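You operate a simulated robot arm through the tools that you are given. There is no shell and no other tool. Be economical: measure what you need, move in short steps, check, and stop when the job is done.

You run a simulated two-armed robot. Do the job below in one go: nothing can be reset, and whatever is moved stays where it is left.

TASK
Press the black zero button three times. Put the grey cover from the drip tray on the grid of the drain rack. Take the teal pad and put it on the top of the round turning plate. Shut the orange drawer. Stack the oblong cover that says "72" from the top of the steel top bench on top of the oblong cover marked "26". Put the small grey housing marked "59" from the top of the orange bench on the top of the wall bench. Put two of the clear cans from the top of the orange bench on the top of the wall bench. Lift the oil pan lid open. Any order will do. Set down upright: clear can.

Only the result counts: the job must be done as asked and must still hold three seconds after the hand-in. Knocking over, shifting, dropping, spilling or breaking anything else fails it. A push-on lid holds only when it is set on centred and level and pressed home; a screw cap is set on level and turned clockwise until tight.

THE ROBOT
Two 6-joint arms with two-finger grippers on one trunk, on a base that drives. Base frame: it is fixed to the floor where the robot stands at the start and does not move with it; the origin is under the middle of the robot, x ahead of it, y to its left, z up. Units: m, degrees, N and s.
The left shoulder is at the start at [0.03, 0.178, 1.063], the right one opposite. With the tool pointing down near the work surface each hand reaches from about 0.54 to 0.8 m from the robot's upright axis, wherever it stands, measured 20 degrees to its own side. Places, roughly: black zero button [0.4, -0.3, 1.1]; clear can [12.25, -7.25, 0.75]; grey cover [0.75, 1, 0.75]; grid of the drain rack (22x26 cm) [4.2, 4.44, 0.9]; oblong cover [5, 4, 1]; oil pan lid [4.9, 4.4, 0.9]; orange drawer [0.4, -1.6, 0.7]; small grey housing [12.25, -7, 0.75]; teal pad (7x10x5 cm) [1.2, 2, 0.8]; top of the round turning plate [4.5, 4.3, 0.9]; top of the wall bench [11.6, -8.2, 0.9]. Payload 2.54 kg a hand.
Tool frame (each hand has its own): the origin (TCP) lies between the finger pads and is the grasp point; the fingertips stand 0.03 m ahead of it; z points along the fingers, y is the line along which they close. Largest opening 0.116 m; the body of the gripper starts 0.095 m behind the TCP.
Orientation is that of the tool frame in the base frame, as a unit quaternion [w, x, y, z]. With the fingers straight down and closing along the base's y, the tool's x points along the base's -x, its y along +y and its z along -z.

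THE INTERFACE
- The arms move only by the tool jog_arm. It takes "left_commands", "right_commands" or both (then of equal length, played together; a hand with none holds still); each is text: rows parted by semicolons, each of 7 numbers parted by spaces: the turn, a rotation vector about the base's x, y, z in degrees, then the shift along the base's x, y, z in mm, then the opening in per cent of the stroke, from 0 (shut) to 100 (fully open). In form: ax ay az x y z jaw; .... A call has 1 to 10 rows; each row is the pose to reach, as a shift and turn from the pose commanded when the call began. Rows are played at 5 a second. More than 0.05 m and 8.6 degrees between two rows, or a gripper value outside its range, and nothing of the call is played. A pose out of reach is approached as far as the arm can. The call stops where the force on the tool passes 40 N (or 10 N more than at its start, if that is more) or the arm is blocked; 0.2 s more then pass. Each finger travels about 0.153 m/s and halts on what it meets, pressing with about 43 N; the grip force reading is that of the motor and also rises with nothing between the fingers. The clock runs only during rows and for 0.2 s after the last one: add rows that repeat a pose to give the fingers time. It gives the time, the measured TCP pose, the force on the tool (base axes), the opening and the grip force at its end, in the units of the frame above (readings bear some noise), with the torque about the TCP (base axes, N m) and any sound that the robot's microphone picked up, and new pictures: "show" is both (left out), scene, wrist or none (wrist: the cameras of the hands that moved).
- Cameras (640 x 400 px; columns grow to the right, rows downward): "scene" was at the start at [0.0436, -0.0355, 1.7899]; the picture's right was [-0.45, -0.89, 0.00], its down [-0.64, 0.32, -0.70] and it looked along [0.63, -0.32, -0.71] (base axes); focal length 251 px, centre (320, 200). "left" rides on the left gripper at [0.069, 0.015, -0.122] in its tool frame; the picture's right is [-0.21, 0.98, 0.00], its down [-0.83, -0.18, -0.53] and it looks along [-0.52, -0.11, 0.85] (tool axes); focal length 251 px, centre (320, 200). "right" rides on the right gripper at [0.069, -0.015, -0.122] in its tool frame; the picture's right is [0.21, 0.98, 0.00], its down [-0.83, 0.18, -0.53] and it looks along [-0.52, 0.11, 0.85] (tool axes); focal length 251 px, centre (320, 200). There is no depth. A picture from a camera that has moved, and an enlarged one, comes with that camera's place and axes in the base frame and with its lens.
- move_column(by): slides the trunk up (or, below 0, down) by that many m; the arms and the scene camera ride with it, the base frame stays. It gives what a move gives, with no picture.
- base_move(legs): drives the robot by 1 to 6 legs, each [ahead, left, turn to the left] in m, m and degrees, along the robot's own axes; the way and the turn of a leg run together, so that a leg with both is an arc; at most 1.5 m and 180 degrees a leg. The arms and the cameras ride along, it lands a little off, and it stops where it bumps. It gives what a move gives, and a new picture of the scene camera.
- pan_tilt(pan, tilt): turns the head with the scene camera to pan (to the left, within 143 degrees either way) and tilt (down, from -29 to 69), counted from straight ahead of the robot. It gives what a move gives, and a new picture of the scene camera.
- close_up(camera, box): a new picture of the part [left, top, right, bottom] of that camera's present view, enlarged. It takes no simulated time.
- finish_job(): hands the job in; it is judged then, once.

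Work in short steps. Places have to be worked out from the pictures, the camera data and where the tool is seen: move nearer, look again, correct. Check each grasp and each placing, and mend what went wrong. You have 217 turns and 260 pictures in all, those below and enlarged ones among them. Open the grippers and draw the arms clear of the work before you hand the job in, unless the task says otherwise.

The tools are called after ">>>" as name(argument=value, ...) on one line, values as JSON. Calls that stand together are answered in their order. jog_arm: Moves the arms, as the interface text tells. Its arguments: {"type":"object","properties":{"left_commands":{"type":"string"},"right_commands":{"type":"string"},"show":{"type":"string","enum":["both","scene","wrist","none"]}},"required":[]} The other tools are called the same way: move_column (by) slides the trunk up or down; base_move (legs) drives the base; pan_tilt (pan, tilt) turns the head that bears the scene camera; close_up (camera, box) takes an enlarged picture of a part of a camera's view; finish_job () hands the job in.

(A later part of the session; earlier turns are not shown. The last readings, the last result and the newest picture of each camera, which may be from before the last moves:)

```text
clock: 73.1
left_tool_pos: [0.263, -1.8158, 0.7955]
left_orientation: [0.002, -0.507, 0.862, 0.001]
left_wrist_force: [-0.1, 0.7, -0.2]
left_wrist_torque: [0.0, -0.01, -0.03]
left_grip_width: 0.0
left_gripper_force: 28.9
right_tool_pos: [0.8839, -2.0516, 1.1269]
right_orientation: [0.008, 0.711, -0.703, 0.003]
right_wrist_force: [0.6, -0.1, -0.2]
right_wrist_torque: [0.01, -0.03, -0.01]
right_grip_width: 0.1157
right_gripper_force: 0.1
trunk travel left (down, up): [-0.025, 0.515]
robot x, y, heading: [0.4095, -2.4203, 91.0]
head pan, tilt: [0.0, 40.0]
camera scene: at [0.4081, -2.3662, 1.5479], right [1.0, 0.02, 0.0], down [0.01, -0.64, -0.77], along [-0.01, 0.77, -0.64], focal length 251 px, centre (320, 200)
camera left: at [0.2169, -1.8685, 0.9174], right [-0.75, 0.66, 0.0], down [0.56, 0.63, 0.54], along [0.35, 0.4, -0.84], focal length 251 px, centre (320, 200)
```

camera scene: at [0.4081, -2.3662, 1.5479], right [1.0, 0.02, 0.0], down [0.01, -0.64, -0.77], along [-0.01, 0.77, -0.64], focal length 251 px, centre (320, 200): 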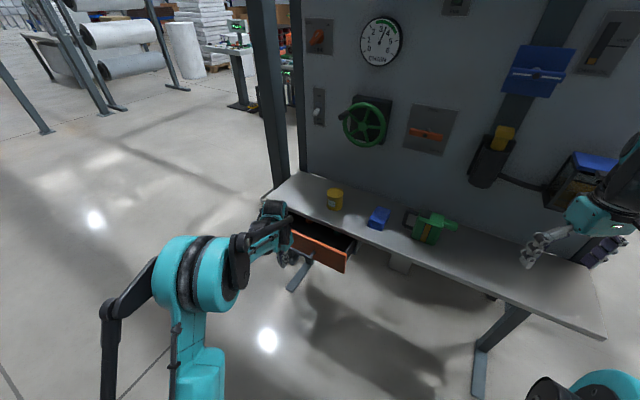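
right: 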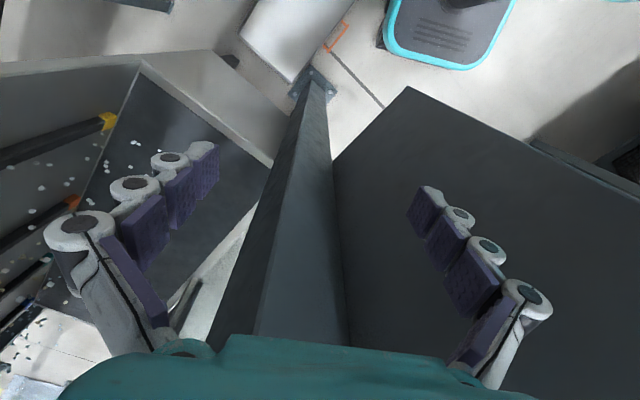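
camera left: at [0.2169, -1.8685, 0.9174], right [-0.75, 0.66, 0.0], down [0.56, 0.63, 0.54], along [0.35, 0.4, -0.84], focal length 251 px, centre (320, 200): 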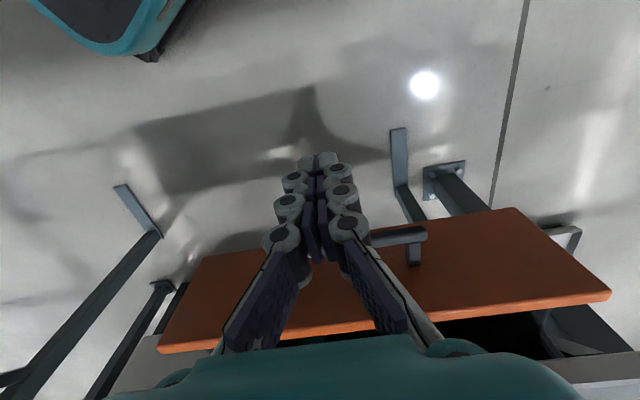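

The fingers stand just in front of the handle bar. I push along (0.49,0.87) in steps.

>>> jog_arm(left_commands="0 0 0 10 17 0 0; 0 0 0 20 35 0 0; 0 0 0 27 48 0 0; 0 0 0 35 61 0 0; 0 0 0 42 74 0 0; 0 0 0 49 87 0 0; 0 0 0 57 100 0 0; 0 0 0 64 113 0 0", show="both")

```text
clock: 74.9
left_tool_pos: [0.3269, -1.7002, 0.7961]
left_orientation: [0.002, -0.508, 0.862, 0.001]
left_wrist_force: [-0.2, -1.2, -0.3]
left_wrist_torque: [-0.03, -0.02, -0.01]
left_grip_width: 0.0002
left_gripper_force: 28.6
right_tool_pos: [0.8825, -2.0496, 1.1276]
right_orientation: [0.007, 0.711, -0.703, 0.003]
right_wrist_force: [0.0, 0.5, -0.1]
right_wrist_torque: [0.0, -0.02, -0.04]
right_grip_width: 0.1157
right_gripper_force: 0.0
trunk travel left (down, up): [-0.025, 0.515]
robot x, y, heading: [0.4049, -2.4218, 91.0]
head pan, tilt: [0.0, 40.0]
camera scene: at [0.4082, -2.3655, 1.5478], right [1.0, 0.02, 0.0], down [0.01, -0.64, -0.77], along [-0.01, 0.77, -0.64], focal length 251 px, centre (320, 200)
camera left: at [0.2805, -1.7535, 0.9188], right [-0.75, 0.66, 0.0], down [0.56, 0.63, 0.54], along [0.35, 0.4, -0.84], focal length 251 px, centre (320, 200)
```

scene: 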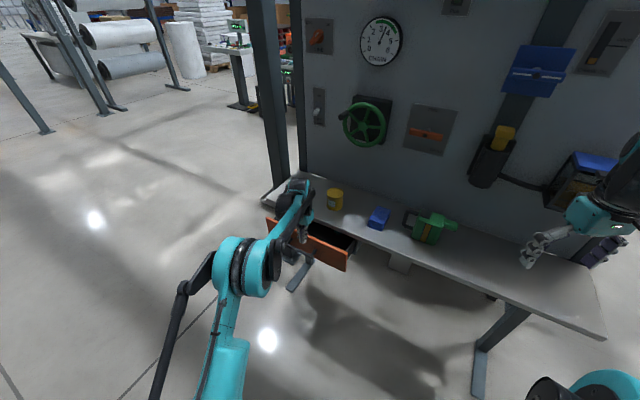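
left: 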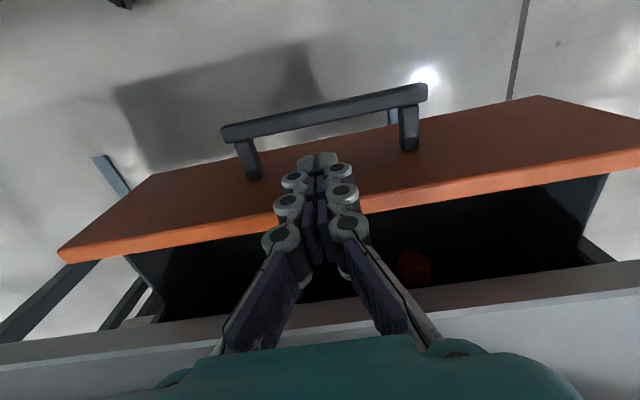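

The drawer sits lower than I thought: the bar is at z≈0.73 and front top at ≈0.79, and the fingers are now between bar and front, about 1 cm from the face. I keep pushing against the face.

>>> jog_arm(left_commands="0 0 0 5 9 -8 0; 0 0 0 12 22 -8 0; 0 0 0 20 35 -8 0; 0 0 0 27 48 -8 0; 0 0 0 35 61 -8 0; 0 0 0 42 74 -8 0; 0 0 0 49 87 -8 0; 0 0 0 57 100 -8 0; 0 0 0 64 113 -8 0", show="both")

```text
clock: 76.9
left_tool_pos: [0.3768, -1.632, 0.7865]
left_orientation: [0.002, -0.509, 0.861, 0.002]
left_wrist_force: [-14.6, -12.1, 1.2]
left_wrist_torque: [0.11, -0.09, 0.01]
left_grip_width: 0.0
left_gripper_force: 29.2
left hand out of reach, approached as far as the arm can: row 7, 8, 9
right_tool_pos: [0.8813, -2.0519, 1.1286]
right_orientation: [0.007, 0.711, -0.703, 0.003]
right_wrist_force: [-1.0, -0.1, 0.0]
right_wrist_torque: [0.01, 0.01, 0.0]
right_grip_width: 0.1159
right_gripper_force: 0.0
trunk travel left (down, up): [-0.025, 0.515]
robot x, y, heading: [0.4073, -2.4179, 90.7]
head pan, tilt: [0.0, 40.0]
camera scene: at [0.4062, -2.3675, 1.5479], right [1.0, 0.02, 0.0], down [0.01, -0.64, -0.77], along [-0.01, 0.77, -0.64], focal length 251 px, centre (320, 200)
camera left: at [0.3303, -1.6854, 0.9091], right [-0.75, 0.66, 0.0], down [0.56, 0.63, 0.54], along [0.35, 0.41, -0.84], focal length 251 px, centre (320, 200)
```

scene: 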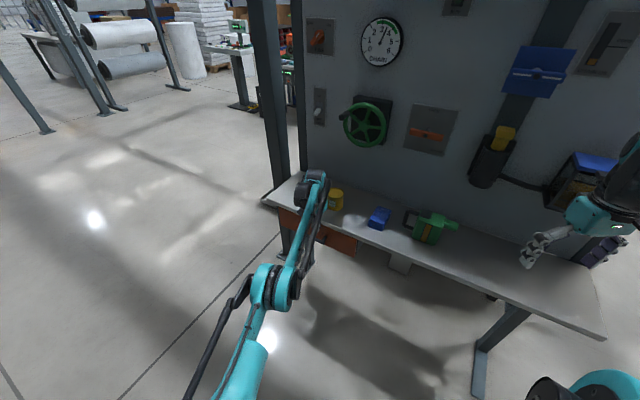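
left: 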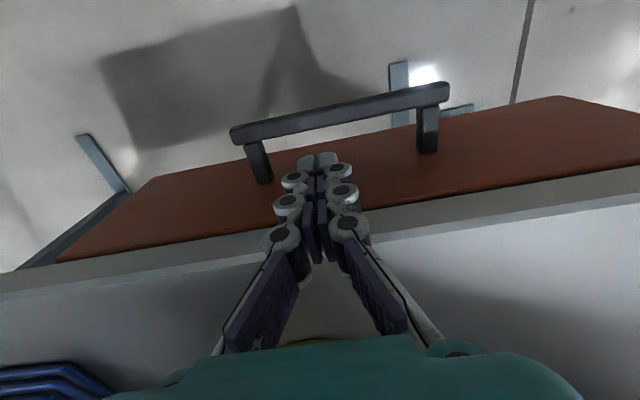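

The drawer is nearly home under the ledge, and the arm reached its limit. I zoom in to judge the gap and the yellow cup.

>>> close_up(camera="scene", box=[250, 160, 400, 270])

>>> close_up(camera="left", box=[40, 130, 400, 355])

```text
3.64 times, centred on (325, 215) of scene
camera zoom: at [0.4062, -2.3675, 1.5479], right [1.0, 0.02, 0.0], down [0.01, -0.64, -0.77], along [-0.01, 0.77, -0.64], focal length 912 px, centre (302, 146)
```

zoom: 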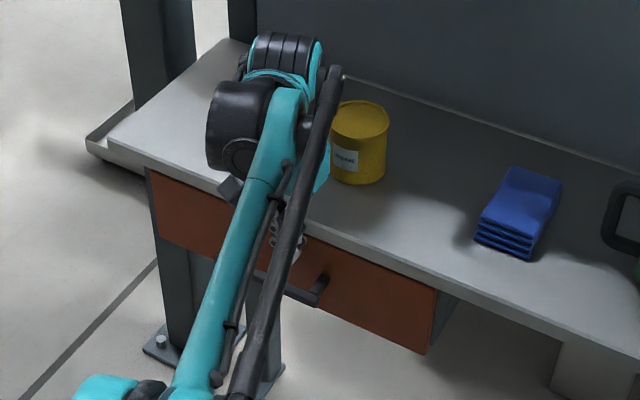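

```text
1.78 times, centred on (220, 242) of left
camera zoom: at [0.3303, -1.6854, 0.9091], right [-0.75, 0.66, 0.0], down [0.56, 0.63, 0.54], along [0.35, 0.41, -0.84], focal length 447 px, centre (498, 124)
```

zoom: 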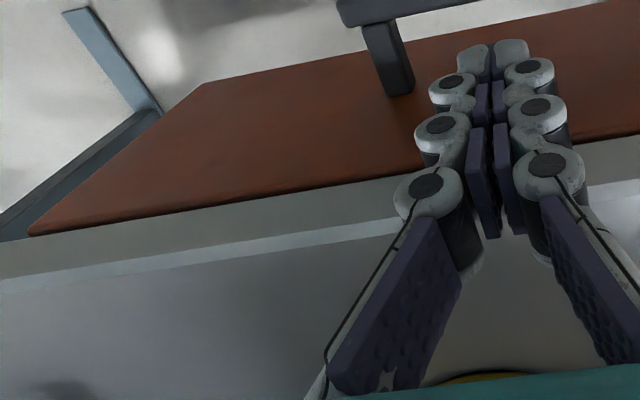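

The fingers may be stopped by the ledge edge rather than the drawer. I lift out, go behind the handle bar, and push the bar instead, lower down.

>>> jog_arm(left_commands="0 0 0 -8 -20 20 0; 0 0 0 -12 -30 60 0; 0 0 0 -20 -45 100 0; 0 0 0 -40 -80 100 0; 0 0 0 -60 -115 100 0; 0 0 0 -76 -143 100 0; 0 0 0 -76 -143 100 0", show="both")

```text
clock: 78.5
left_tool_pos: [0.3054, -1.7698, 0.885]
left_orientation: [0.001, -0.508, 0.861, 0.001]
left_wrist_force: [0.8, 0.8, 0.2]
left_wrist_torque: [0.01, 0.0, 0.0]
left_grip_width: 0.0
left_gripper_force: 28.4
right_tool_pos: [0.8831, -2.0506, 1.1262]
right_orientation: [0.008, 0.711, -0.703, 0.003]
right_wrist_force: [-0.2, 0.8, 0.6]
right_wrist_torque: [-0.01, 0.01, 0.02]
right_grip_width: 0.1159
right_gripper_force: 0.1
trunk travel left (down, up): [-0.025, 0.515]
robot x, y, heading: [0.4092, -2.4251, 91.0]
head pan, tilt: [0.0, 40.0]
camera scene: at [0.4082, -2.3656, 1.5478], right [1.0, 0.02, 0.0], down [0.01, -0.64, -0.77], along [-0.01, 0.77, -0.64], focal length 251 px, centre (320, 200)
camera left: at [0.2573, -1.8234, 1.0083], right [-0.75, 0.66, 0.0], down [0.56, 0.63, 0.54], along [0.35, 0.4, -0.84], focal length 251 px, centre (320, 200)
```

scene: 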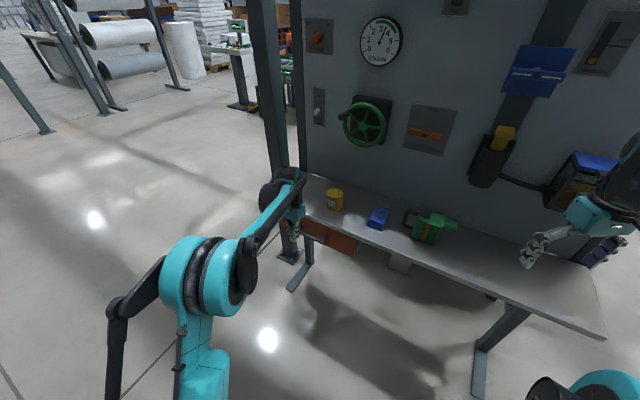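
left: 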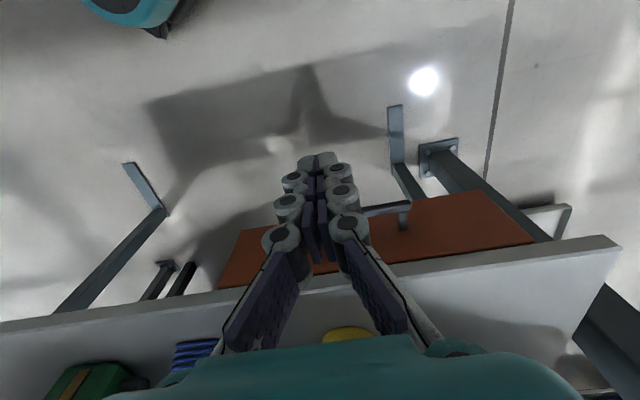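

Drawer moved about 9 cm. I lower in front of the bar (z≈0.74) and push it.

>>> jog_arm(left_commands="0 0 0 -12 7 -45 0; 0 0 0 -25 14 -90 0; 0 0 0 -25 14 -138 0; 0 0 0 -10 40 -145 0; 0 0 0 5 66 -145 0; 0 0 0 20 92 -145 0; 0 0 0 27 105 -145 0; 0 0 0 35 118 -145 0; 0 0 0 42 131 -145 0; 0 0 0 49 144 -145 0", show="both")

```text
clock: 80.4
left_tool_pos: [0.3385, -1.6547, 0.7422]
left_orientation: [-0.006, -0.508, 0.861, -0.006]
left_wrist_force: [-3.6, -9.6, -0.1]
left_wrist_torque: [-0.05, -0.04, -0.03]
left_grip_width: 0.0062
left_gripper_force: 29.4
right_tool_pos: [0.8829, -2.0511, 1.1258]
right_orientation: [0.008, 0.711, -0.703, 0.004]
right_wrist_force: [-0.8, 0.8, 0.2]
right_wrist_torque: [-0.03, 0.0, 0.01]
right_grip_width: 0.1161
right_gripper_force: 0.1
trunk travel left (down, up): [-0.025, 0.515]
robot x, y, heading: [0.4006, -2.423, 91.0]
head pan, tilt: [0.0, 40.0]
stopped in row 9 (left hand): the force on the tool passed its limit at 58 N (the readings are from after the stop); the commanded pose is now the measured one
camera scene: at [0.408, -2.3663, 1.5479], right [1.0, 0.02, 0.0], down [0.01, -0.64, -0.77], along [-0.01, 0.77, -0.64], focal length 251 px, centre (320, 200)
camera left: at [0.2925, -1.7059, 0.8658], right [-0.75, 0.66, -0.01], down [0.56, 0.64, 0.52], along [0.35, 0.39, -0.85], focal length 251 px, centre (320, 200)
```

scene: 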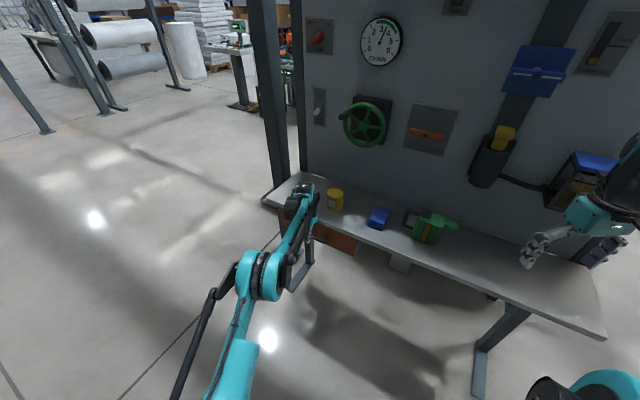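
left: 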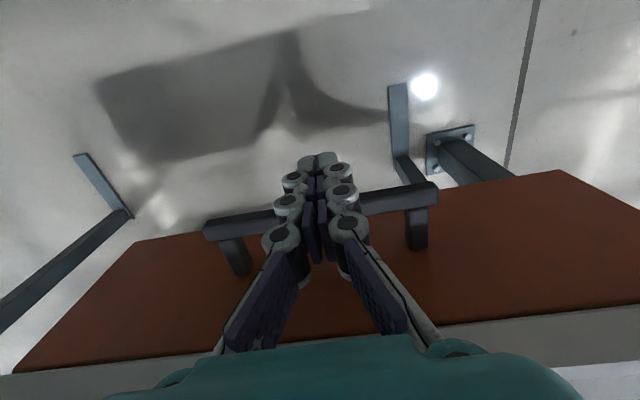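

The stop force of 58 N with the bar unmoved shows the drawer is fully shut. I retreat the left hand up and back.

>>> jog_arm(left_commands="0 0 0 -15 -26 0 0; 0 0 0 -25 -65 10 0; 0 0 0 -25 -105 30 0; 0 0 6 -15 -140 60 0; 0 0 12 -5 -165 100 0; 0 0 18 5 -185 145 0; 0 0 24 15 -195 190 0; 0 0 30 25 -205 235 0; 0 0 30 35 -205 280 0; 0 0 30 35 -205 300 0", show="scene")

>>> base_move(legs=[[0, 1.15, 0], [1.2, 0, 0], [1.2, 0, 0]])

```text
refused: row 6 steps farther than a row can; nothing moved
```

```text
clock: 97.5
left_tool_pos: [-0.8488, 0.6884, 0.7406]
left_orientation: [-0.004, -0.509, 0.861, -0.004]
left_wrist_force: [0.3, 0.2, 0.2]
left_wrist_torque: [0.0, 0.0, 0.0]
left_grip_width: 0.0002
left_gripper_force: 28.8
right_tool_pos: [-0.3031, 0.2932, 1.1272]
right_orientation: [0.007, 0.712, -0.702, 0.004]
right_wrist_force: [0.2, 0.6, 0.0]
right_wrist_torque: [-0.02, 0.01, 0.02]
right_grip_width: 0.1158
right_gripper_force: 0.1
trunk travel left (down, up): [-0.025, 0.515]
robot x, y, heading: [-0.7763, -0.0798, 91.2]
head pan, tilt: [0.0, 40.0]
camera scene: at [-0.7774, -0.023, 1.5478], right [1.0, 0.02, 0.0], down [0.01, -0.64, -0.77], along [-0.01, 0.77, -0.64], focal length 251 px, centre (320, 200)
```

scene: 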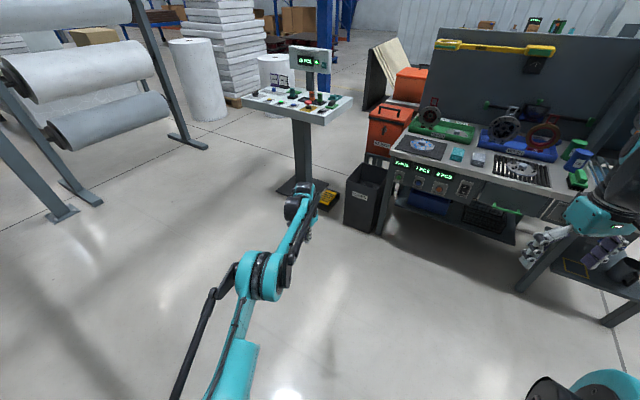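

The arm jog had been refused but the drive still passed clear (the fingers moved away from the bar). I check the drawer from here.

>>> pan_tilt(pan=-150, tilt=20)

>>> pan_tilt(pan=-140, tilt=20)

```text
clock: 99.8
left_tool_pos: [-0.8464, 0.688, 0.7416]
left_orientation: [-0.004, -0.509, 0.861, -0.005]
left_wrist_force: [0.0, -0.4, 1.1]
left_wrist_torque: [-0.01, 0.0, 0.03]
left_grip_width: 0.0002
left_gripper_force: 28.7
right_tool_pos: [-0.3038, 0.2935, 1.127]
right_orientation: [0.007, 0.712, -0.702, 0.003]
right_wrist_force: [-0.4, -0.1, 0.2]
right_wrist_torque: [-0.03, -0.01, 0.0]
right_grip_width: 0.116
right_gripper_force: 0.2
trunk travel left (down, up): [-0.025, 0.515]
robot x, y, heading: [-0.7788, -0.0786, 91.2]
head pan, tilt: [-143.2, 20.0]
camera scene: at [-0.7185, -0.1819, 1.5793], right [-0.79, -0.61, 0.0], down [-0.21, 0.27, -0.94], along [0.58, -0.74, -0.34], focal length 251 px, centre (320, 200)
```

scene: 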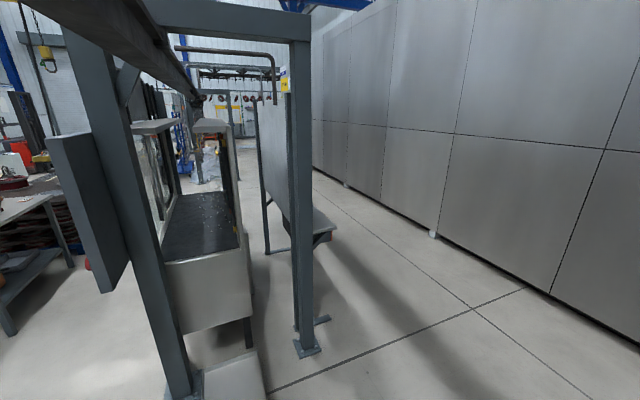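

```text
clock: 100.4
left_tool_pos: [-0.8473, 0.688, 0.7412]
left_orientation: [-0.005, -0.509, 0.861, -0.005]
left_wrist_force: [-0.1, 0.0, -0.7]
left_wrist_torque: [-0.02, -0.01, 0.01]
left_grip_width: 0.0001
left_gripper_force: 28.8
right_tool_pos: [-0.3036, 0.2925, 1.127]
right_orientation: [0.007, 0.713, -0.701, 0.004]
right_wrist_force: [0.1, 0.2, -0.2]
right_wrist_torque: [-0.01, -0.03, -0.03]
right_grip_width: 0.116
right_gripper_force: 0.1
trunk travel left (down, up): [-0.025, 0.515]
robot x, y, heading: [-0.7779, -0.0784, 91.0]
head pan, tilt: [-140.0, 20.0]
camera scene: at [-0.7145, -0.1786, 1.5793], right [-0.75, -0.66, 0.0], down [-0.22, 0.26, -0.94], along [0.62, -0.71, -0.34], focal length 251 px, centre (320, 200)
```

scene: 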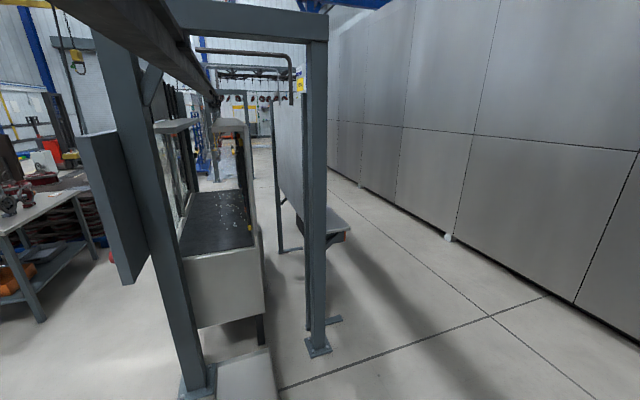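

The drawer stays shut. Now I draw the left hand back and up before going to the bench.

>>> jog_arm(left_commands="0 0 6 0 -35 30 0; 0 0 12 0 -70 60 0; 0 0 18 10 -105 90 0; 0 0 24 20 -140 120 0; 0 0 30 30 -170 150 0; 0 0 30 40 -190 190 0; 0 0 30 50 -200 230 0; 0 0 30 60 -205 270 0; 0 0 30 60 -205 310 0; 0 0 30 60 -205 330 0", show="none")

```text
clock: 102.6
left_tool_pos: [-0.7868, 0.4826, 1.0726]
left_orientation: [0.003, 0.715, -0.699, 0.006]
left_wrist_force: [0.0, 0.1, 1.3]
left_wrist_torque: [0.0, 0.02, -0.01]
left_grip_width: 0.0002
left_gripper_force: 28.9
right_tool_pos: [-0.3028, 0.2916, 1.127]
right_orientation: [0.008, 0.712, -0.703, 0.003]
right_wrist_force: [-1.4, -0.7, 0.2]
right_wrist_torque: [0.01, 0.03, -0.02]
right_grip_width: 0.1161
right_gripper_force: 0.1
trunk travel left (down, up): [-0.025, 0.515]
robot x, y, heading: [-0.7801, -0.0791, 90.9]
head pan, tilt: [-140.0, 20.0]
```

I step ahead to y≈0.2 and sidestep right to stand in front of the drip tray, then look.

>>> base_move(legs=[[0.28, 0, 0], [0, -1.38, 0]])

>>> pan_tilt(pan=0, tilt=45)

```text
clock: 111.0
left_tool_pos: [0.5731, 0.7971, 1.073]
left_orientation: [0.003, 0.721, -0.693, 0.006]
left_wrist_force: [0.6, 0.2, 0.4]
left_wrist_torque: [0.0, 0.01, -0.02]
left_grip_width: 0.0
left_gripper_force: 28.6
right_tool_pos: [1.0602, 0.6178, 1.127]
right_orientation: [0.008, 0.718, -0.696, 0.004]
right_wrist_force: [-0.5, 1.0, 0.0]
right_wrist_torque: [0.0, 0.01, 0.03]
right_grip_width: 0.1158
right_gripper_force: 0.0
trunk travel left (down, up): [-0.025, 0.515]
robot x, y, heading: [0.5926, 0.2367, 92.3]
head pan, tilt: [-140.0, 20.0]
camera scene: at [0.6566, 0.1378, 1.5793], right [-0.74, -0.67, 0.0], down [-0.23, 0.25, -0.94], along [0.63, -0.7, -0.34], focal length 251 px, centre (320, 200)
```

scene: 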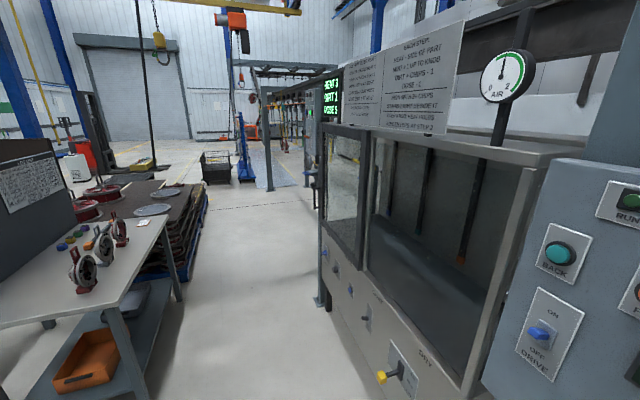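

```text
clock: 113.2
left_tool_pos: [0.5724, 0.7982, 1.0721]
left_orientation: [0.004, 0.721, -0.693, 0.006]
left_wrist_force: [0.6, 0.6, 0.2]
left_wrist_torque: [-0.02, -0.01, 0.01]
left_grip_width: 0.0001
left_gripper_force: 28.8
right_tool_pos: [1.0595, 0.6167, 1.127]
right_orientation: [0.007, 0.718, -0.696, 0.004]
right_wrist_force: [0.3, 1.0, 0.2]
right_wrist_torque: [0.01, 0.02, 0.01]
right_grip_width: 0.1161
right_gripper_force: 0.0
trunk travel left (down, up): [-0.025, 0.515]
robot x, y, heading: [0.5926, 0.2365, 92.1]
head pan, tilt: [0.0, 45.0]
camera scene: at [0.5908, 0.2881, 1.5406], right [1.0, 0.04, 0.0], down [0.03, -0.71, -0.71], along [-0.03, 0.71, -0.71], focal length 251 px, centre (320, 200)
```

scene: 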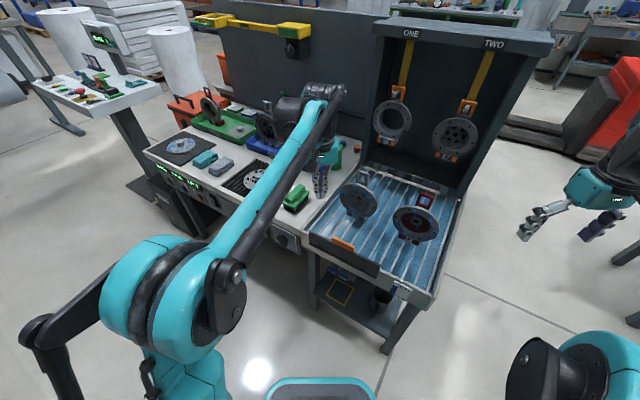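

Now the drip tray is in view with two round parts. I zoom in.

>>> close_up(camera="scene", box=[290, 150, 480, 300])

>>> close_up(camera="left", box=[0, 0, 640, 400])

```text
2.67 times, centred on (385, 225) of scene
camera zoom: at [0.5908, 0.2881, 1.5406], right [1.0, 0.04, 0.0], down [0.03, -0.71, -0.71], along [-0.03, 0.71, -0.71], focal length 669 px, centre (147, 133)
```

zoom: 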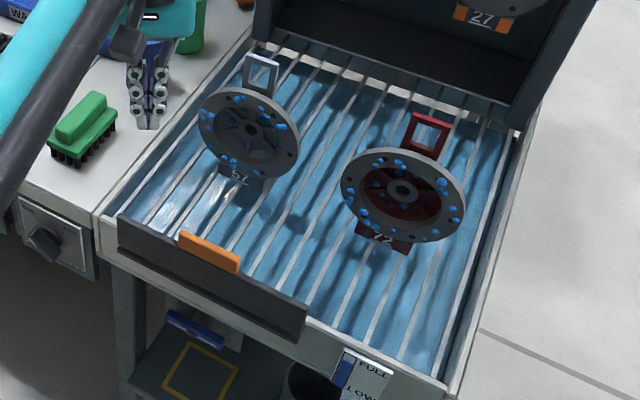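

```text
1.00 times, centred on (320, 200) of left (not enlarged: the box is as wide or as high as the picture)
camera zoom: at [0.5598, 0.7297, 1.1966], right [-0.98, 0.18, -0.01], down [0.15, 0.84, 0.52], along [0.1, 0.52, -0.85], focal length 251 px, centre (320, 200)
```

zoom: 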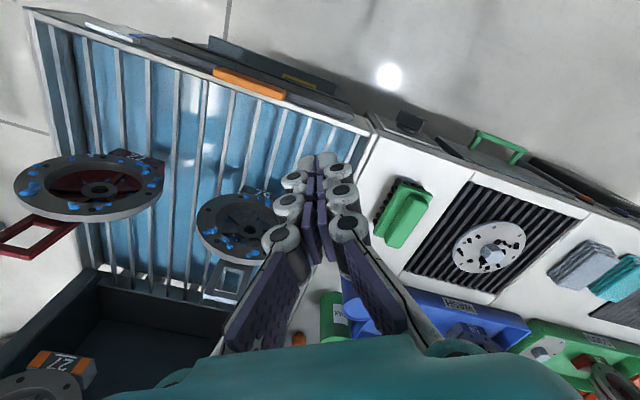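

Triangulation shows the grey cover "67" stands upright: loop handle top near [0.706,0.948,1.02], disc centre [0.697,0.908,0.934]. I shift the left hand over for a second, nearer view, opening the jaws.

>>> jog_arm(left_commands="0 0 0 30 -10 30 50; 0 0 0 60 -20 60 100; 0 0 0 90 -30 90 100; 0 0 0 120 -40 120 100; 0 0 0 130 -40 140 100", show="both")

```text
clock: 114.4
left_tool_pos: [0.7048, 0.758, 1.2104]
left_orientation: [0.003, 0.721, -0.693, 0.006]
left_wrist_force: [0.2, 0.0, -0.6]
left_wrist_torque: [-0.03, 0.0, -0.02]
left_grip_width: 0.1162
left_gripper_force: 0.1
right_tool_pos: [1.0593, 0.6178, 1.1268]
right_orientation: [0.007, 0.719, -0.695, 0.004]
right_wrist_force: [0.6, -0.1, -0.4]
right_wrist_torque: [-0.01, 0.0, 0.02]
right_grip_width: 0.1161
right_gripper_force: 0.2
trunk travel left (down, up): [-0.025, 0.515]
robot x, y, heading: [0.5905, 0.2345, 92.1]
head pan, tilt: [0.0, 45.0]
camera scene: at [0.5911, 0.289, 1.5405], right [1.0, 0.04, 0.0], down [0.03, -0.71, -0.71], along [-0.03, 0.71, -0.71], focal length 251 px, centre (320, 200)
camera left: at [0.6924, 0.6902, 1.3346], right [-0.98, 0.18, -0.01], down [0.15, 0.84, 0.52], along [0.1, 0.51, -0.85], focal length 251 px, centre (320, 200)
```

scene: 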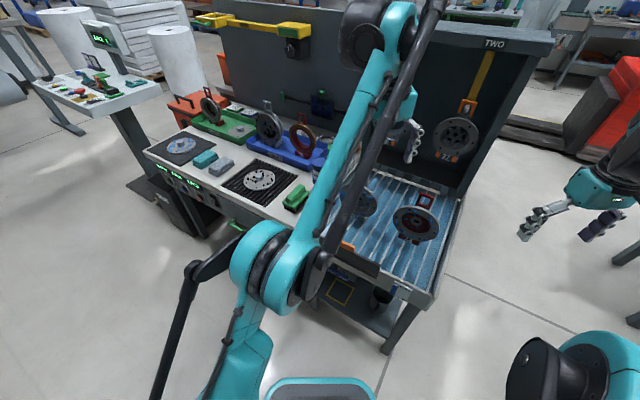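
left: 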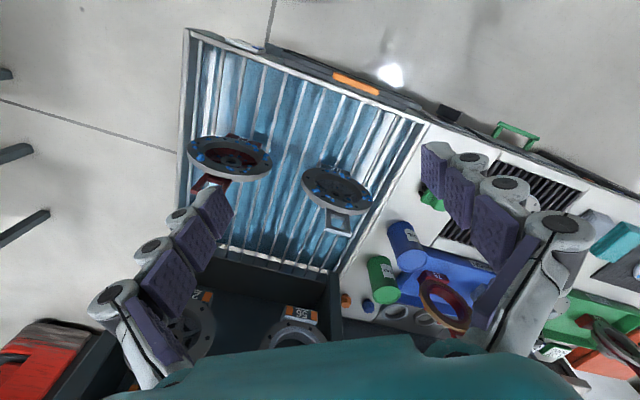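

The cover's plane is rotated about -33° and leans back. I zoom in to see the loop handle's shape.

>>> close_up(camera="left", box=[270, 130, 410, 260])

>>> close_up(camera="scene", box=[330, 160, 450, 260])

```text
3.08 times, centred on (340, 195) of left
camera zoom: at [0.6924, 0.6902, 1.3346], right [-0.98, 0.18, -0.01], down [0.15, 0.84, 0.52], along [0.1, 0.51, -0.85], focal length 774 px, centre (258, 215)
```

zoom: 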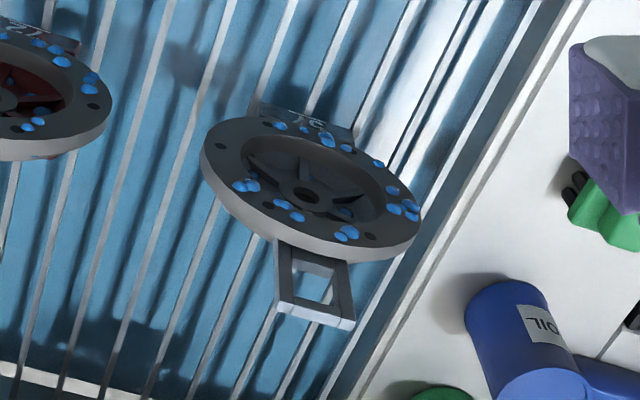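

```text
4.00 times, centred on (390, 210) of scene
camera zoom: at [0.5911, 0.289, 1.5405], right [1.0, 0.04, 0.0], down [0.03, -0.71, -0.71], along [-0.03, 0.71, -0.71], focal length 1004 px, centre (40, 160)
```

zoom: 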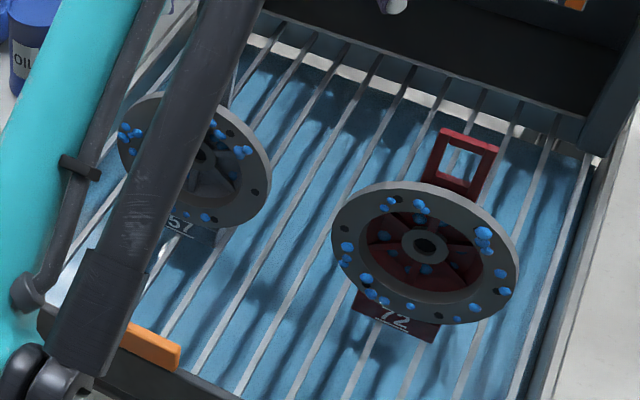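

The cover "57" has a flat window loop about 42 mm wide with its top at ≈[0.711,0.943,1.02], rotated ~-22°. I bring the hand above it with the jaws aligned to its width.

>>> jog_arm(left_commands="0 0 -6 2 40 -10 80; 0 0 -12 4 80 -20 80; 0 0 -18 6 120 -40 80; 0 0 -24 6 160 -60 80; 0 0 -24 6 185 -90 80; 0 0 -24 6 185 -90 80", show="both")

```text
clock: 115.8
left_tool_pos: [0.6809, 0.884, 1.0793]
left_orientation: [-0.004, -0.56, 0.828, -0.005]
left_wrist_force: [0.6, 0.3, 0.2]
left_wrist_torque: [-0.01, 0.0, 0.0]
left_grip_width: 0.0929
left_gripper_force: 0.0
left hand out of reach, approached as far as the arm can: row 1, 2, 3, 4, 5, 6
right_tool_pos: [1.0593, 0.6175, 1.1266]
right_orientation: [0.007, 0.718, -0.696, 0.004]
right_wrist_force: [-0.4, 0.3, 0.1]
right_wrist_torque: [-0.02, 0.04, 0.0]
right_grip_width: 0.1161
right_gripper_force: 0.0
trunk travel left (down, up): [-0.025, 0.515]
robot x, y, heading: [0.5921, 0.2326, 91.9]
head pan, tilt: [0.0, 45.0]
camera scene: at [0.5907, 0.2879, 1.5406], right [1.0, 0.04, 0.0], down [0.03, -0.71, -0.71], along [-0.03, 0.71, -0.71], focal length 251 px, centre (320, 200)
camera left: at [0.6415, 0.8277, 1.2043], right [-0.83, 0.56, -0.01], down [0.48, 0.71, 0.52], along [0.3, 0.43, -0.85], focal length 251 px, centre (320, 200)
```

scene: 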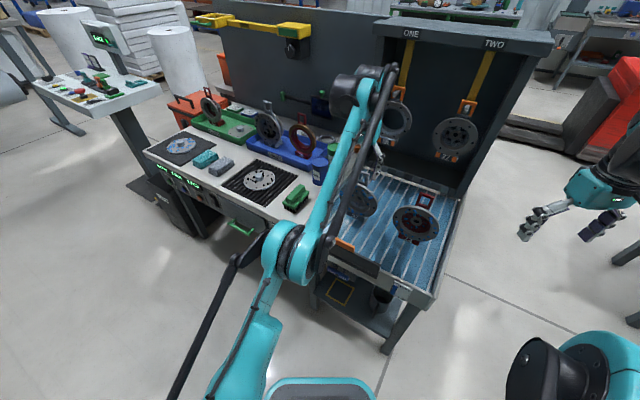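
left: 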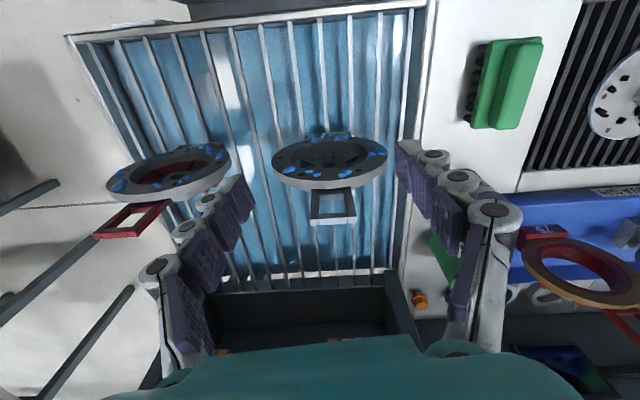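

The trunk is too low to reach. The jaw alignment with the loop looks good. I raise the trunk 0.2 m.

>>> move_column(by=0.2)

```text
clock: 118.0
left_tool_pos: [0.681, 0.8849, 1.2802]
left_orientation: [-0.004, -0.56, 0.828, -0.004]
left_wrist_force: [0.0, 0.0, 0.3]
left_wrist_torque: [0.0, -0.01, 0.0]
left_grip_width: 0.0929
left_gripper_force: 0.0
right_tool_pos: [1.0584, 0.6171, 1.3276]
right_orientation: [0.008, 0.718, -0.696, 0.004]
right_wrist_force: [0.3, 0.6, 1.4]
right_wrist_torque: [0.01, 0.05, -0.03]
right_grip_width: 0.1156
right_gripper_force: 0.1
trunk travel left (down, up): [-0.225, 0.315]
robot x, y, heading: [0.5928, 0.2389, 92.2]
head pan, tilt: [0.0, 45.0]
```

I send a null move to see where the commanded pose now lies.

>>> jog_arm(left_commands="0 0 0 0 0 0 80; 0 0 0 0 0 0 80", show="wrist")

```text
clock: 118.6
left_tool_pos: [0.6813, 0.8846, 1.2808]
left_orientation: [-0.004, -0.56, 0.828, -0.005]
left_wrist_force: [1.0, 0.1, 0.4]
left_wrist_torque: [-0.02, 0.0, -0.02]
left_grip_width: 0.0927
left_gripper_force: 0.1
right_tool_pos: [1.0596, 0.6157, 1.3272]
right_orientation: [0.007, 0.718, -0.696, 0.003]
right_wrist_force: [0.5, -0.5, 1.1]
right_wrist_torque: [-0.01, 0.01, -0.04]
right_grip_width: 0.1161
right_gripper_force: 0.1
trunk travel left (down, up): [-0.225, 0.315]
robot x, y, heading: [0.5916, 0.234, 92.0]
head pan, tilt: [0.0, 45.0]
camera left: at [0.6417, 0.8278, 1.4044], right [-0.83, 0.56, -0.01], down [0.48, 0.71, 0.52], along [0.3, 0.43, -0.85], focal length 251 px, centre (320, 200)
```

left: 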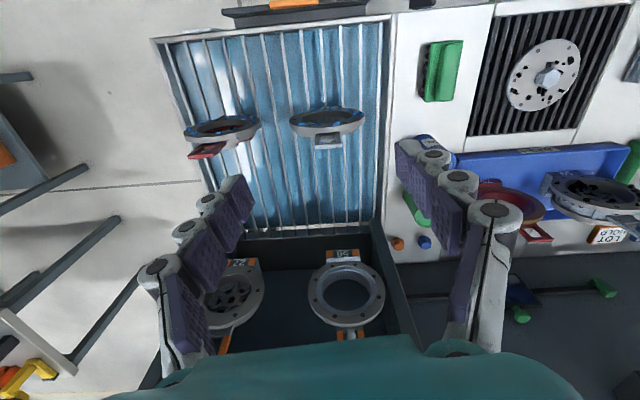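

Commanded equals measured. I move above the loop to z≈1.10.

>>> jog_arm(left_commands="0 0 0 14 31 -30 80; 0 0 0 28 62 -60 80; 0 0 0 28 62 -105 80; 0 0 0 28 62 -150 80; 0 0 0 28 62 -185 80; 0 0 0 28 62 -185 80", show="wrist")

```text
clock: 120.0
left_tool_pos: [0.7086, 0.9467, 1.0952]
left_orientation: [-0.004, -0.56, 0.828, -0.005]
left_wrist_force: [0.4, -0.1, 0.1]
left_wrist_torque: [-0.01, 0.0, -0.01]
left_grip_width: 0.093
left_gripper_force: 0.1
left hand out of reach, approached as far as the arm can: row 1, 2, 3
right_tool_pos: [1.059, 0.6171, 1.3267]
right_orientation: [0.007, 0.718, -0.696, 0.004]
right_wrist_force: [-0.4, -0.1, 0.3]
right_wrist_torque: [-0.01, 0.0, 0.0]
right_grip_width: 0.116
right_gripper_force: 0.1
trunk travel left (down, up): [-0.225, 0.315]
robot x, y, heading: [0.5953, 0.2372, 92.1]
head pan, tilt: [0.0, 45.0]
camera left: at [0.6699, 0.8909, 1.2198], right [-0.83, 0.56, -0.01], down [0.48, 0.71, 0.52], along [0.3, 0.43, -0.85], focal length 251 px, centre (320, 200)
```

left: 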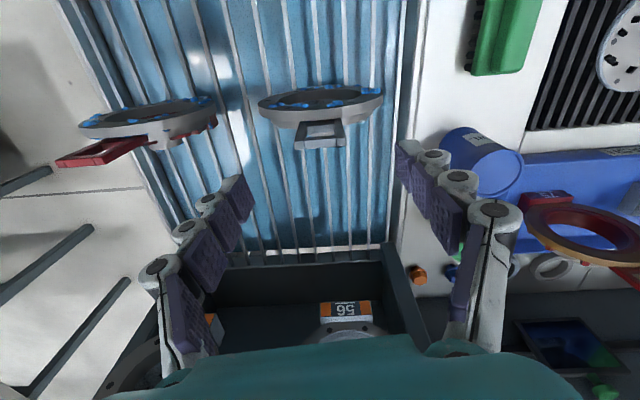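

The loop lies right below the TCP. I descend 78 mm and close.

>>> jog_arm(left_commands="0 0 0 0 0 -40 80; 0 0 0 0 0 -65 80; 0 0 0 0 0 -78 80; 0 0 0 0 0 -78 60; 0 0 0 0 0 -78 30; 0 0 0 0 0 -78 10; 0 0 0 0 0 -78 10", show="wrist")

```text
clock: 121.6
left_tool_pos: [0.7097, 0.9457, 1.0173]
left_orientation: [-0.004, -0.561, 0.828, -0.005]
left_wrist_force: [-1.3, -0.1, -0.1]
left_wrist_torque: [-0.09, 0.06, -0.04]
left_grip_width: 0.0433
left_gripper_force: 43.2
right_tool_pos: [1.0594, 0.6158, 1.3266]
right_orientation: [0.008, 0.718, -0.696, 0.004]
right_wrist_force: [0.0, 0.5, -0.1]
right_wrist_torque: [0.0, -0.01, -0.01]
right_grip_width: 0.1159
right_gripper_force: 0.0
trunk travel left (down, up): [-0.225, 0.315]
robot x, y, heading: [0.5919, 0.2378, 92.4]
head pan, tilt: [0.0, 45.0]
camera left: at [0.6698, 0.8903, 1.1411], right [-0.83, 0.56, -0.01], down [0.48, 0.71, 0.52], along [0.3, 0.43, -0.85], focal length 251 px, centre (320, 200)
```

left: 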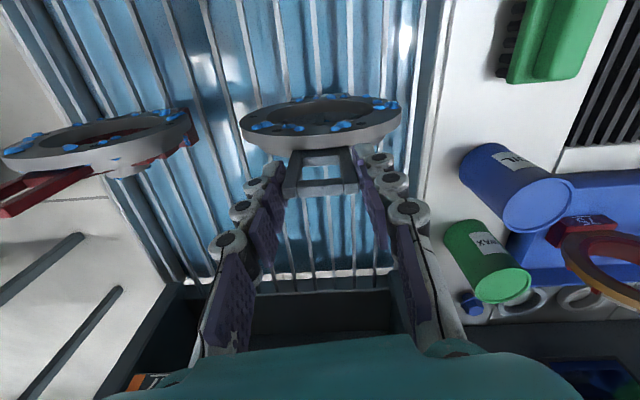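

Gripped at 43 mm on the loop. I lift slowly 100 mm and check.

>>> jog_arm(left_commands="0 0 0 0 0 10 10; 0 0 0 0 0 30 10; 0 0 0 0 0 60 10; 0 0 0 0 0 100 10; 0 0 0 0 0 140 10; 0 0 0 0 0 140 10", show="both")

```text
clock: 123.0
left_tool_pos: [0.7055, 0.9391, 1.1535]
left_orientation: [-0.004, -0.561, 0.828, -0.005]
left_wrist_force: [-0.5, 0.3, -3.0]
left_wrist_torque: [0.0, 0.0, -0.03]
left_grip_width: 0.0434
left_gripper_force: 43.2
left hand out of reach, approached as far as the arm can: row 5, 6
right_tool_pos: [1.0608, 0.6176, 1.326]
right_orientation: [0.008, 0.718, -0.696, 0.004]
right_wrist_force: [0.6, 0.2, 0.2]
right_wrist_torque: [-0.03, -0.02, -0.01]
right_grip_width: 0.1159
right_gripper_force: 0.1
trunk travel left (down, up): [-0.225, 0.315]
robot x, y, heading: [0.5886, 0.2352, 92.1]
head pan, tilt: [0.0, 45.0]
camera scene: at [0.5913, 0.2897, 1.7405], right [1.0, 0.04, 0.0], down [0.03, -0.71, -0.71], along [-0.03, 0.71, -0.71], focal length 251 px, centre (320, 200)
camera left: at [0.6664, 0.8826, 1.2773], right [-0.83, 0.56, -0.01], down [0.48, 0.71, 0.52], along [0.3, 0.43, -0.85], focal length 251 px, centre (320, 200)
```

scene: 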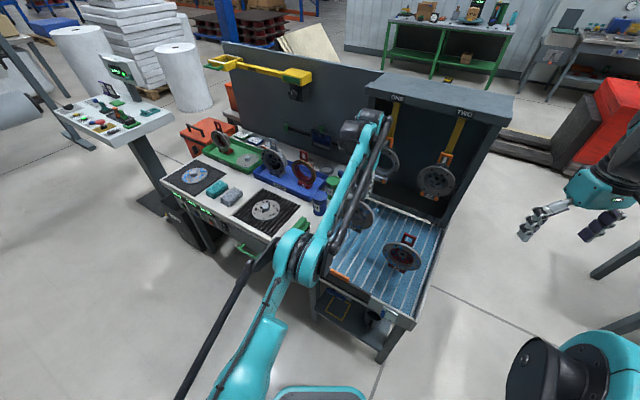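
left: 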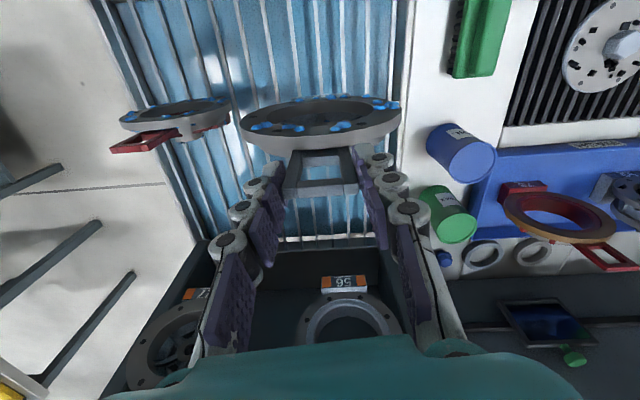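

The cover is lifted cleanly. I draw it back toward the robot and higher, clear of the tray.

>>> jog_arm(left_commands="0 0 0 -10 -40 20 10; 0 0 0 -20 -80 45 10; 0 0 6 -30 -120 70 10; 0 0 12 -40 -160 95 10; 0 0 18 -50 -200 120 10; 0 0 24 -60 -240 130 10; 0 0 24 -70 -280 140 10; 0 0 24 -80 -320 150 10; 0 0 24 -80 -320 150 10", show="both")

```text
clock: 125.0
left_tool_pos: [0.6235, 0.621, 1.3041]
left_orientation: [0.003, 0.721, -0.693, 0.006]
left_wrist_force: [0.4, 0.1, -3.9]
left_wrist_torque: [0.01, 0.03, 0.0]
left_grip_width: 0.0434
left_gripper_force: 43.3
right_tool_pos: [1.0603, 0.6189, 1.3255]
right_orientation: [0.009, 0.718, -0.696, 0.005]
right_wrist_force: [-0.1, 0.5, 0.2]
right_wrist_torque: [-0.04, 0.0, -0.01]
right_grip_width: 0.116
right_gripper_force: 0.0
trunk travel left (down, up): [-0.225, 0.315]
robot x, y, heading: [0.5895, 0.233, 92.3]
head pan, tilt: [0.0, 45.0]
camera scene: at [0.5917, 0.2904, 1.7405], right [1.0, 0.04, 0.0], down [0.03, -0.71, -0.71], along [-0.03, 0.71, -0.71], focal length 251 px, centre (320, 200)
camera left: at [0.6122, 0.5532, 1.4276], right [-0.98, 0.18, -0.01], down [0.15, 0.84, 0.52], along [0.1, 0.51, -0.85], focal length 251 px, centre (320, 200)
```

scene: 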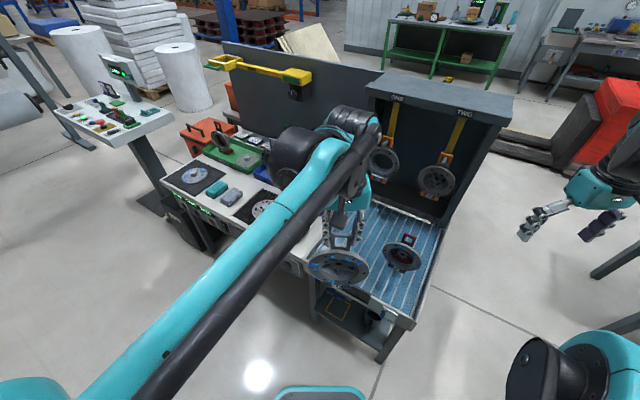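
left: 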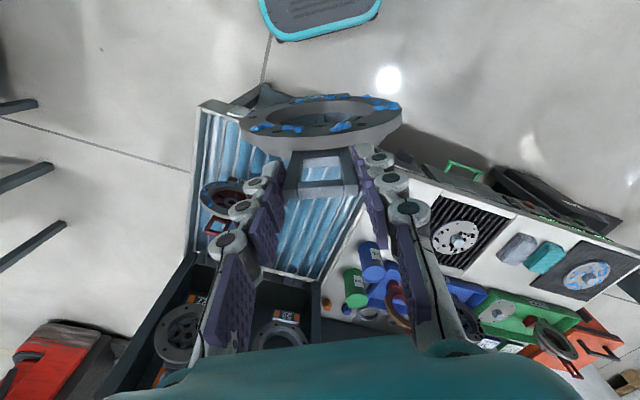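

The cover hangs firm. I sidestep right about 0.85 m and step ahead a bit to see behind the case lid for the teal pad.

>>> base_move(legs=[[0, -0.85, 0], [0.25, 0, 0]])

>>> pan_tilt(pan=0, tilt=30)

```text
clock: 131.0
left_tool_pos: [1.4746, 0.905, 1.3038]
left_orientation: [0.003, 0.723, -0.691, 0.006]
left_wrist_force: [-0.1, -0.3, -4.7]
left_wrist_torque: [-0.02, -0.03, 0.0]
left_grip_width: 0.0434
left_gripper_force: 43.5
right_tool_pos: [1.9116, 0.9053, 1.3263]
right_orientation: [0.007, 0.721, -0.693, 0.004]
right_wrist_force: [-0.1, -0.2, -0.1]
right_wrist_torque: [-0.05, 0.0, 0.02]
right_grip_width: 0.1161
right_gripper_force: 0.1
trunk travel left (down, up): [-0.225, 0.315]
robot x, y, heading: [1.4466, 0.5195, 92.4]
head pan, tilt: [0.0, 45.0]
camera scene: at [1.444, 0.5739, 1.7405], right [1.0, 0.04, 0.0], down [0.03, -0.71, -0.71], along [-0.03, 0.71, -0.71], focal length 251 px, centre (320, 200)
```

scene: 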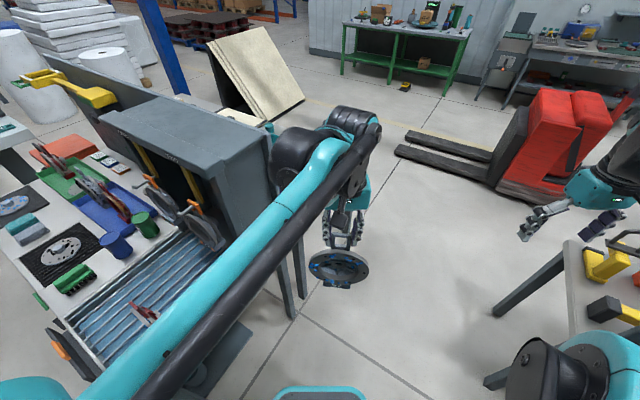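

```text
clock: 131.8
left_tool_pos: [1.4762, 0.9029, 1.3045]
left_orientation: [0.003, 0.723, -0.691, 0.005]
left_wrist_force: [-0.9, 0.8, -3.0]
left_wrist_torque: [0.0, -0.01, -0.02]
left_grip_width: 0.0434
left_gripper_force: 42.8
right_tool_pos: [1.9094, 0.9041, 1.3278]
right_orientation: [0.008, 0.721, -0.693, 0.004]
right_wrist_force: [0.6, 0.2, -0.7]
right_wrist_torque: [0.05, -0.01, 0.05]
right_grip_width: 0.1163
right_gripper_force: 0.0
trunk travel left (down, up): [-0.225, 0.315]
robot x, y, heading: [1.4415, 0.5201, 92.7]
head pan, tilt: [0.0, 30.0]
camera scene: at [1.4437, 0.5814, 1.7631], right [1.0, 0.04, 0.0], down [0.02, -0.5, -0.87], along [-0.04, 0.86, -0.5], focal length 251 px, centre (320, 200)
```

scene: 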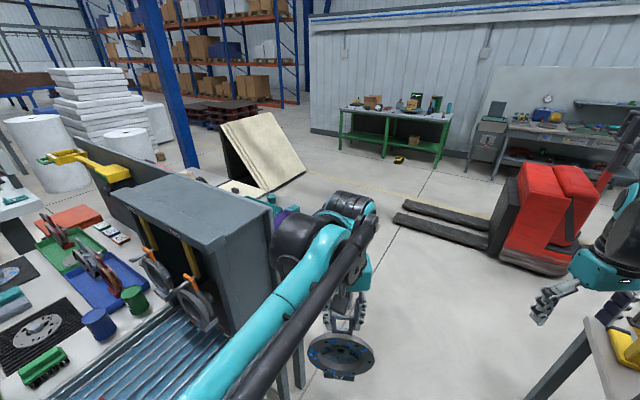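

There is a surface behind the lid with coloured items near (270,205). I zoom.

>>> close_up(camera="scene", box=[180, 150, 330, 250])

```text
4.00 times, centred on (255, 200) of scene
camera zoom: at [1.4437, 0.5814, 1.7631], right [1.0, 0.04, 0.0], down [0.02, -0.5, -0.87], along [-0.04, 0.86, -0.5], focal length 1004 px, centre (580, 200)
```

zoom: 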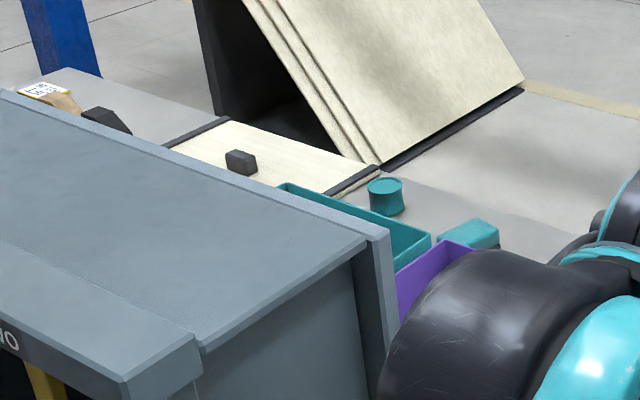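

The teal pad is at about [1.19,2.02,0.85] on a surface behind the case. I drive to the right of that bench end and turn to face it.

>>> base_move(legs=[[0.65, -0.35, 0], [0, 0, 40]])

>>> pan_tilt(pan=0, tilt=40)

```text
clock: 137.7
left_tool_pos: [1.5569, 1.5142, 1.3045]
left_orientation: [0.0, 0.912, -0.41, 0.006]
left_wrist_force: [0.1, -0.1, -3.4]
left_wrist_torque: [0.03, 0.0, 0.02]
left_grip_width: 0.0436
left_gripper_force: 43.1
right_tool_pos: [1.8939, 1.788, 1.3266]
right_orientation: [0.006, 0.911, -0.412, 0.006]
right_wrist_force: [0.2, 0.9, 0.8]
right_wrist_torque: [-0.01, 0.0, 0.01]
right_grip_width: 0.116
right_gripper_force: 0.0
trunk travel left (down, up): [-0.225, 0.315]
robot x, y, heading: [1.7735, 1.1962, 131.5]
head pan, tilt: [0.0, 30.0]
camera scene: at [1.7358, 1.2438, 1.7632], right [0.75, 0.66, 0.0], down [0.33, -0.37, -0.87], along [-0.57, 0.65, -0.5], focal length 251 px, centre (320, 200)
```

scene: 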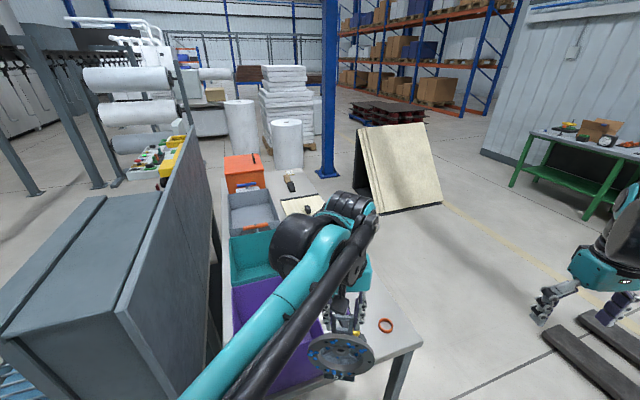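

```text
clock: 138.4
left_tool_pos: [1.5571, 1.5135, 1.3033]
left_orientation: [0.0, 0.912, -0.41, 0.006]
left_wrist_force: [0.0, -0.8, -4.5]
left_wrist_torque: [0.01, -0.01, -0.05]
left_grip_width: 0.0436
left_gripper_force: 43.2
right_tool_pos: [1.894, 1.7894, 1.3274]
right_orientation: [0.005, 0.911, -0.412, 0.007]
right_wrist_force: [-0.1, 0.1, 1.0]
right_wrist_torque: [0.0, -0.02, 0.0]
right_grip_width: 0.1162
right_gripper_force: 0.0
trunk travel left (down, up): [-0.225, 0.315]
robot x, y, heading: [1.7735, 1.1975, 131.9]
head pan, tilt: [0.0, 40.0]
camera scene: at [1.7397, 1.2398, 1.7479], right [0.75, 0.66, 0.0], down [0.43, -0.48, -0.77], along [-0.51, 0.57, -0.64], focal length 251 px, centre (320, 200)
```

scene: 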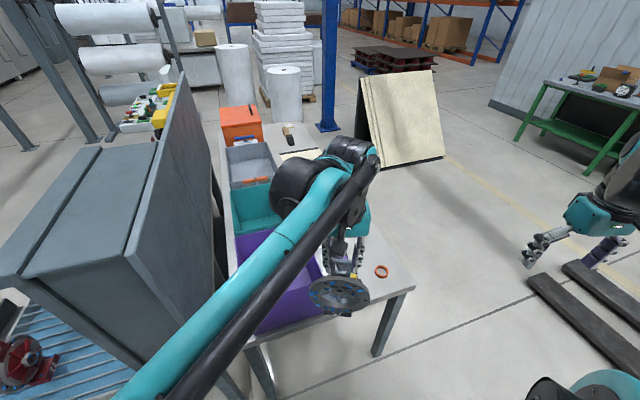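

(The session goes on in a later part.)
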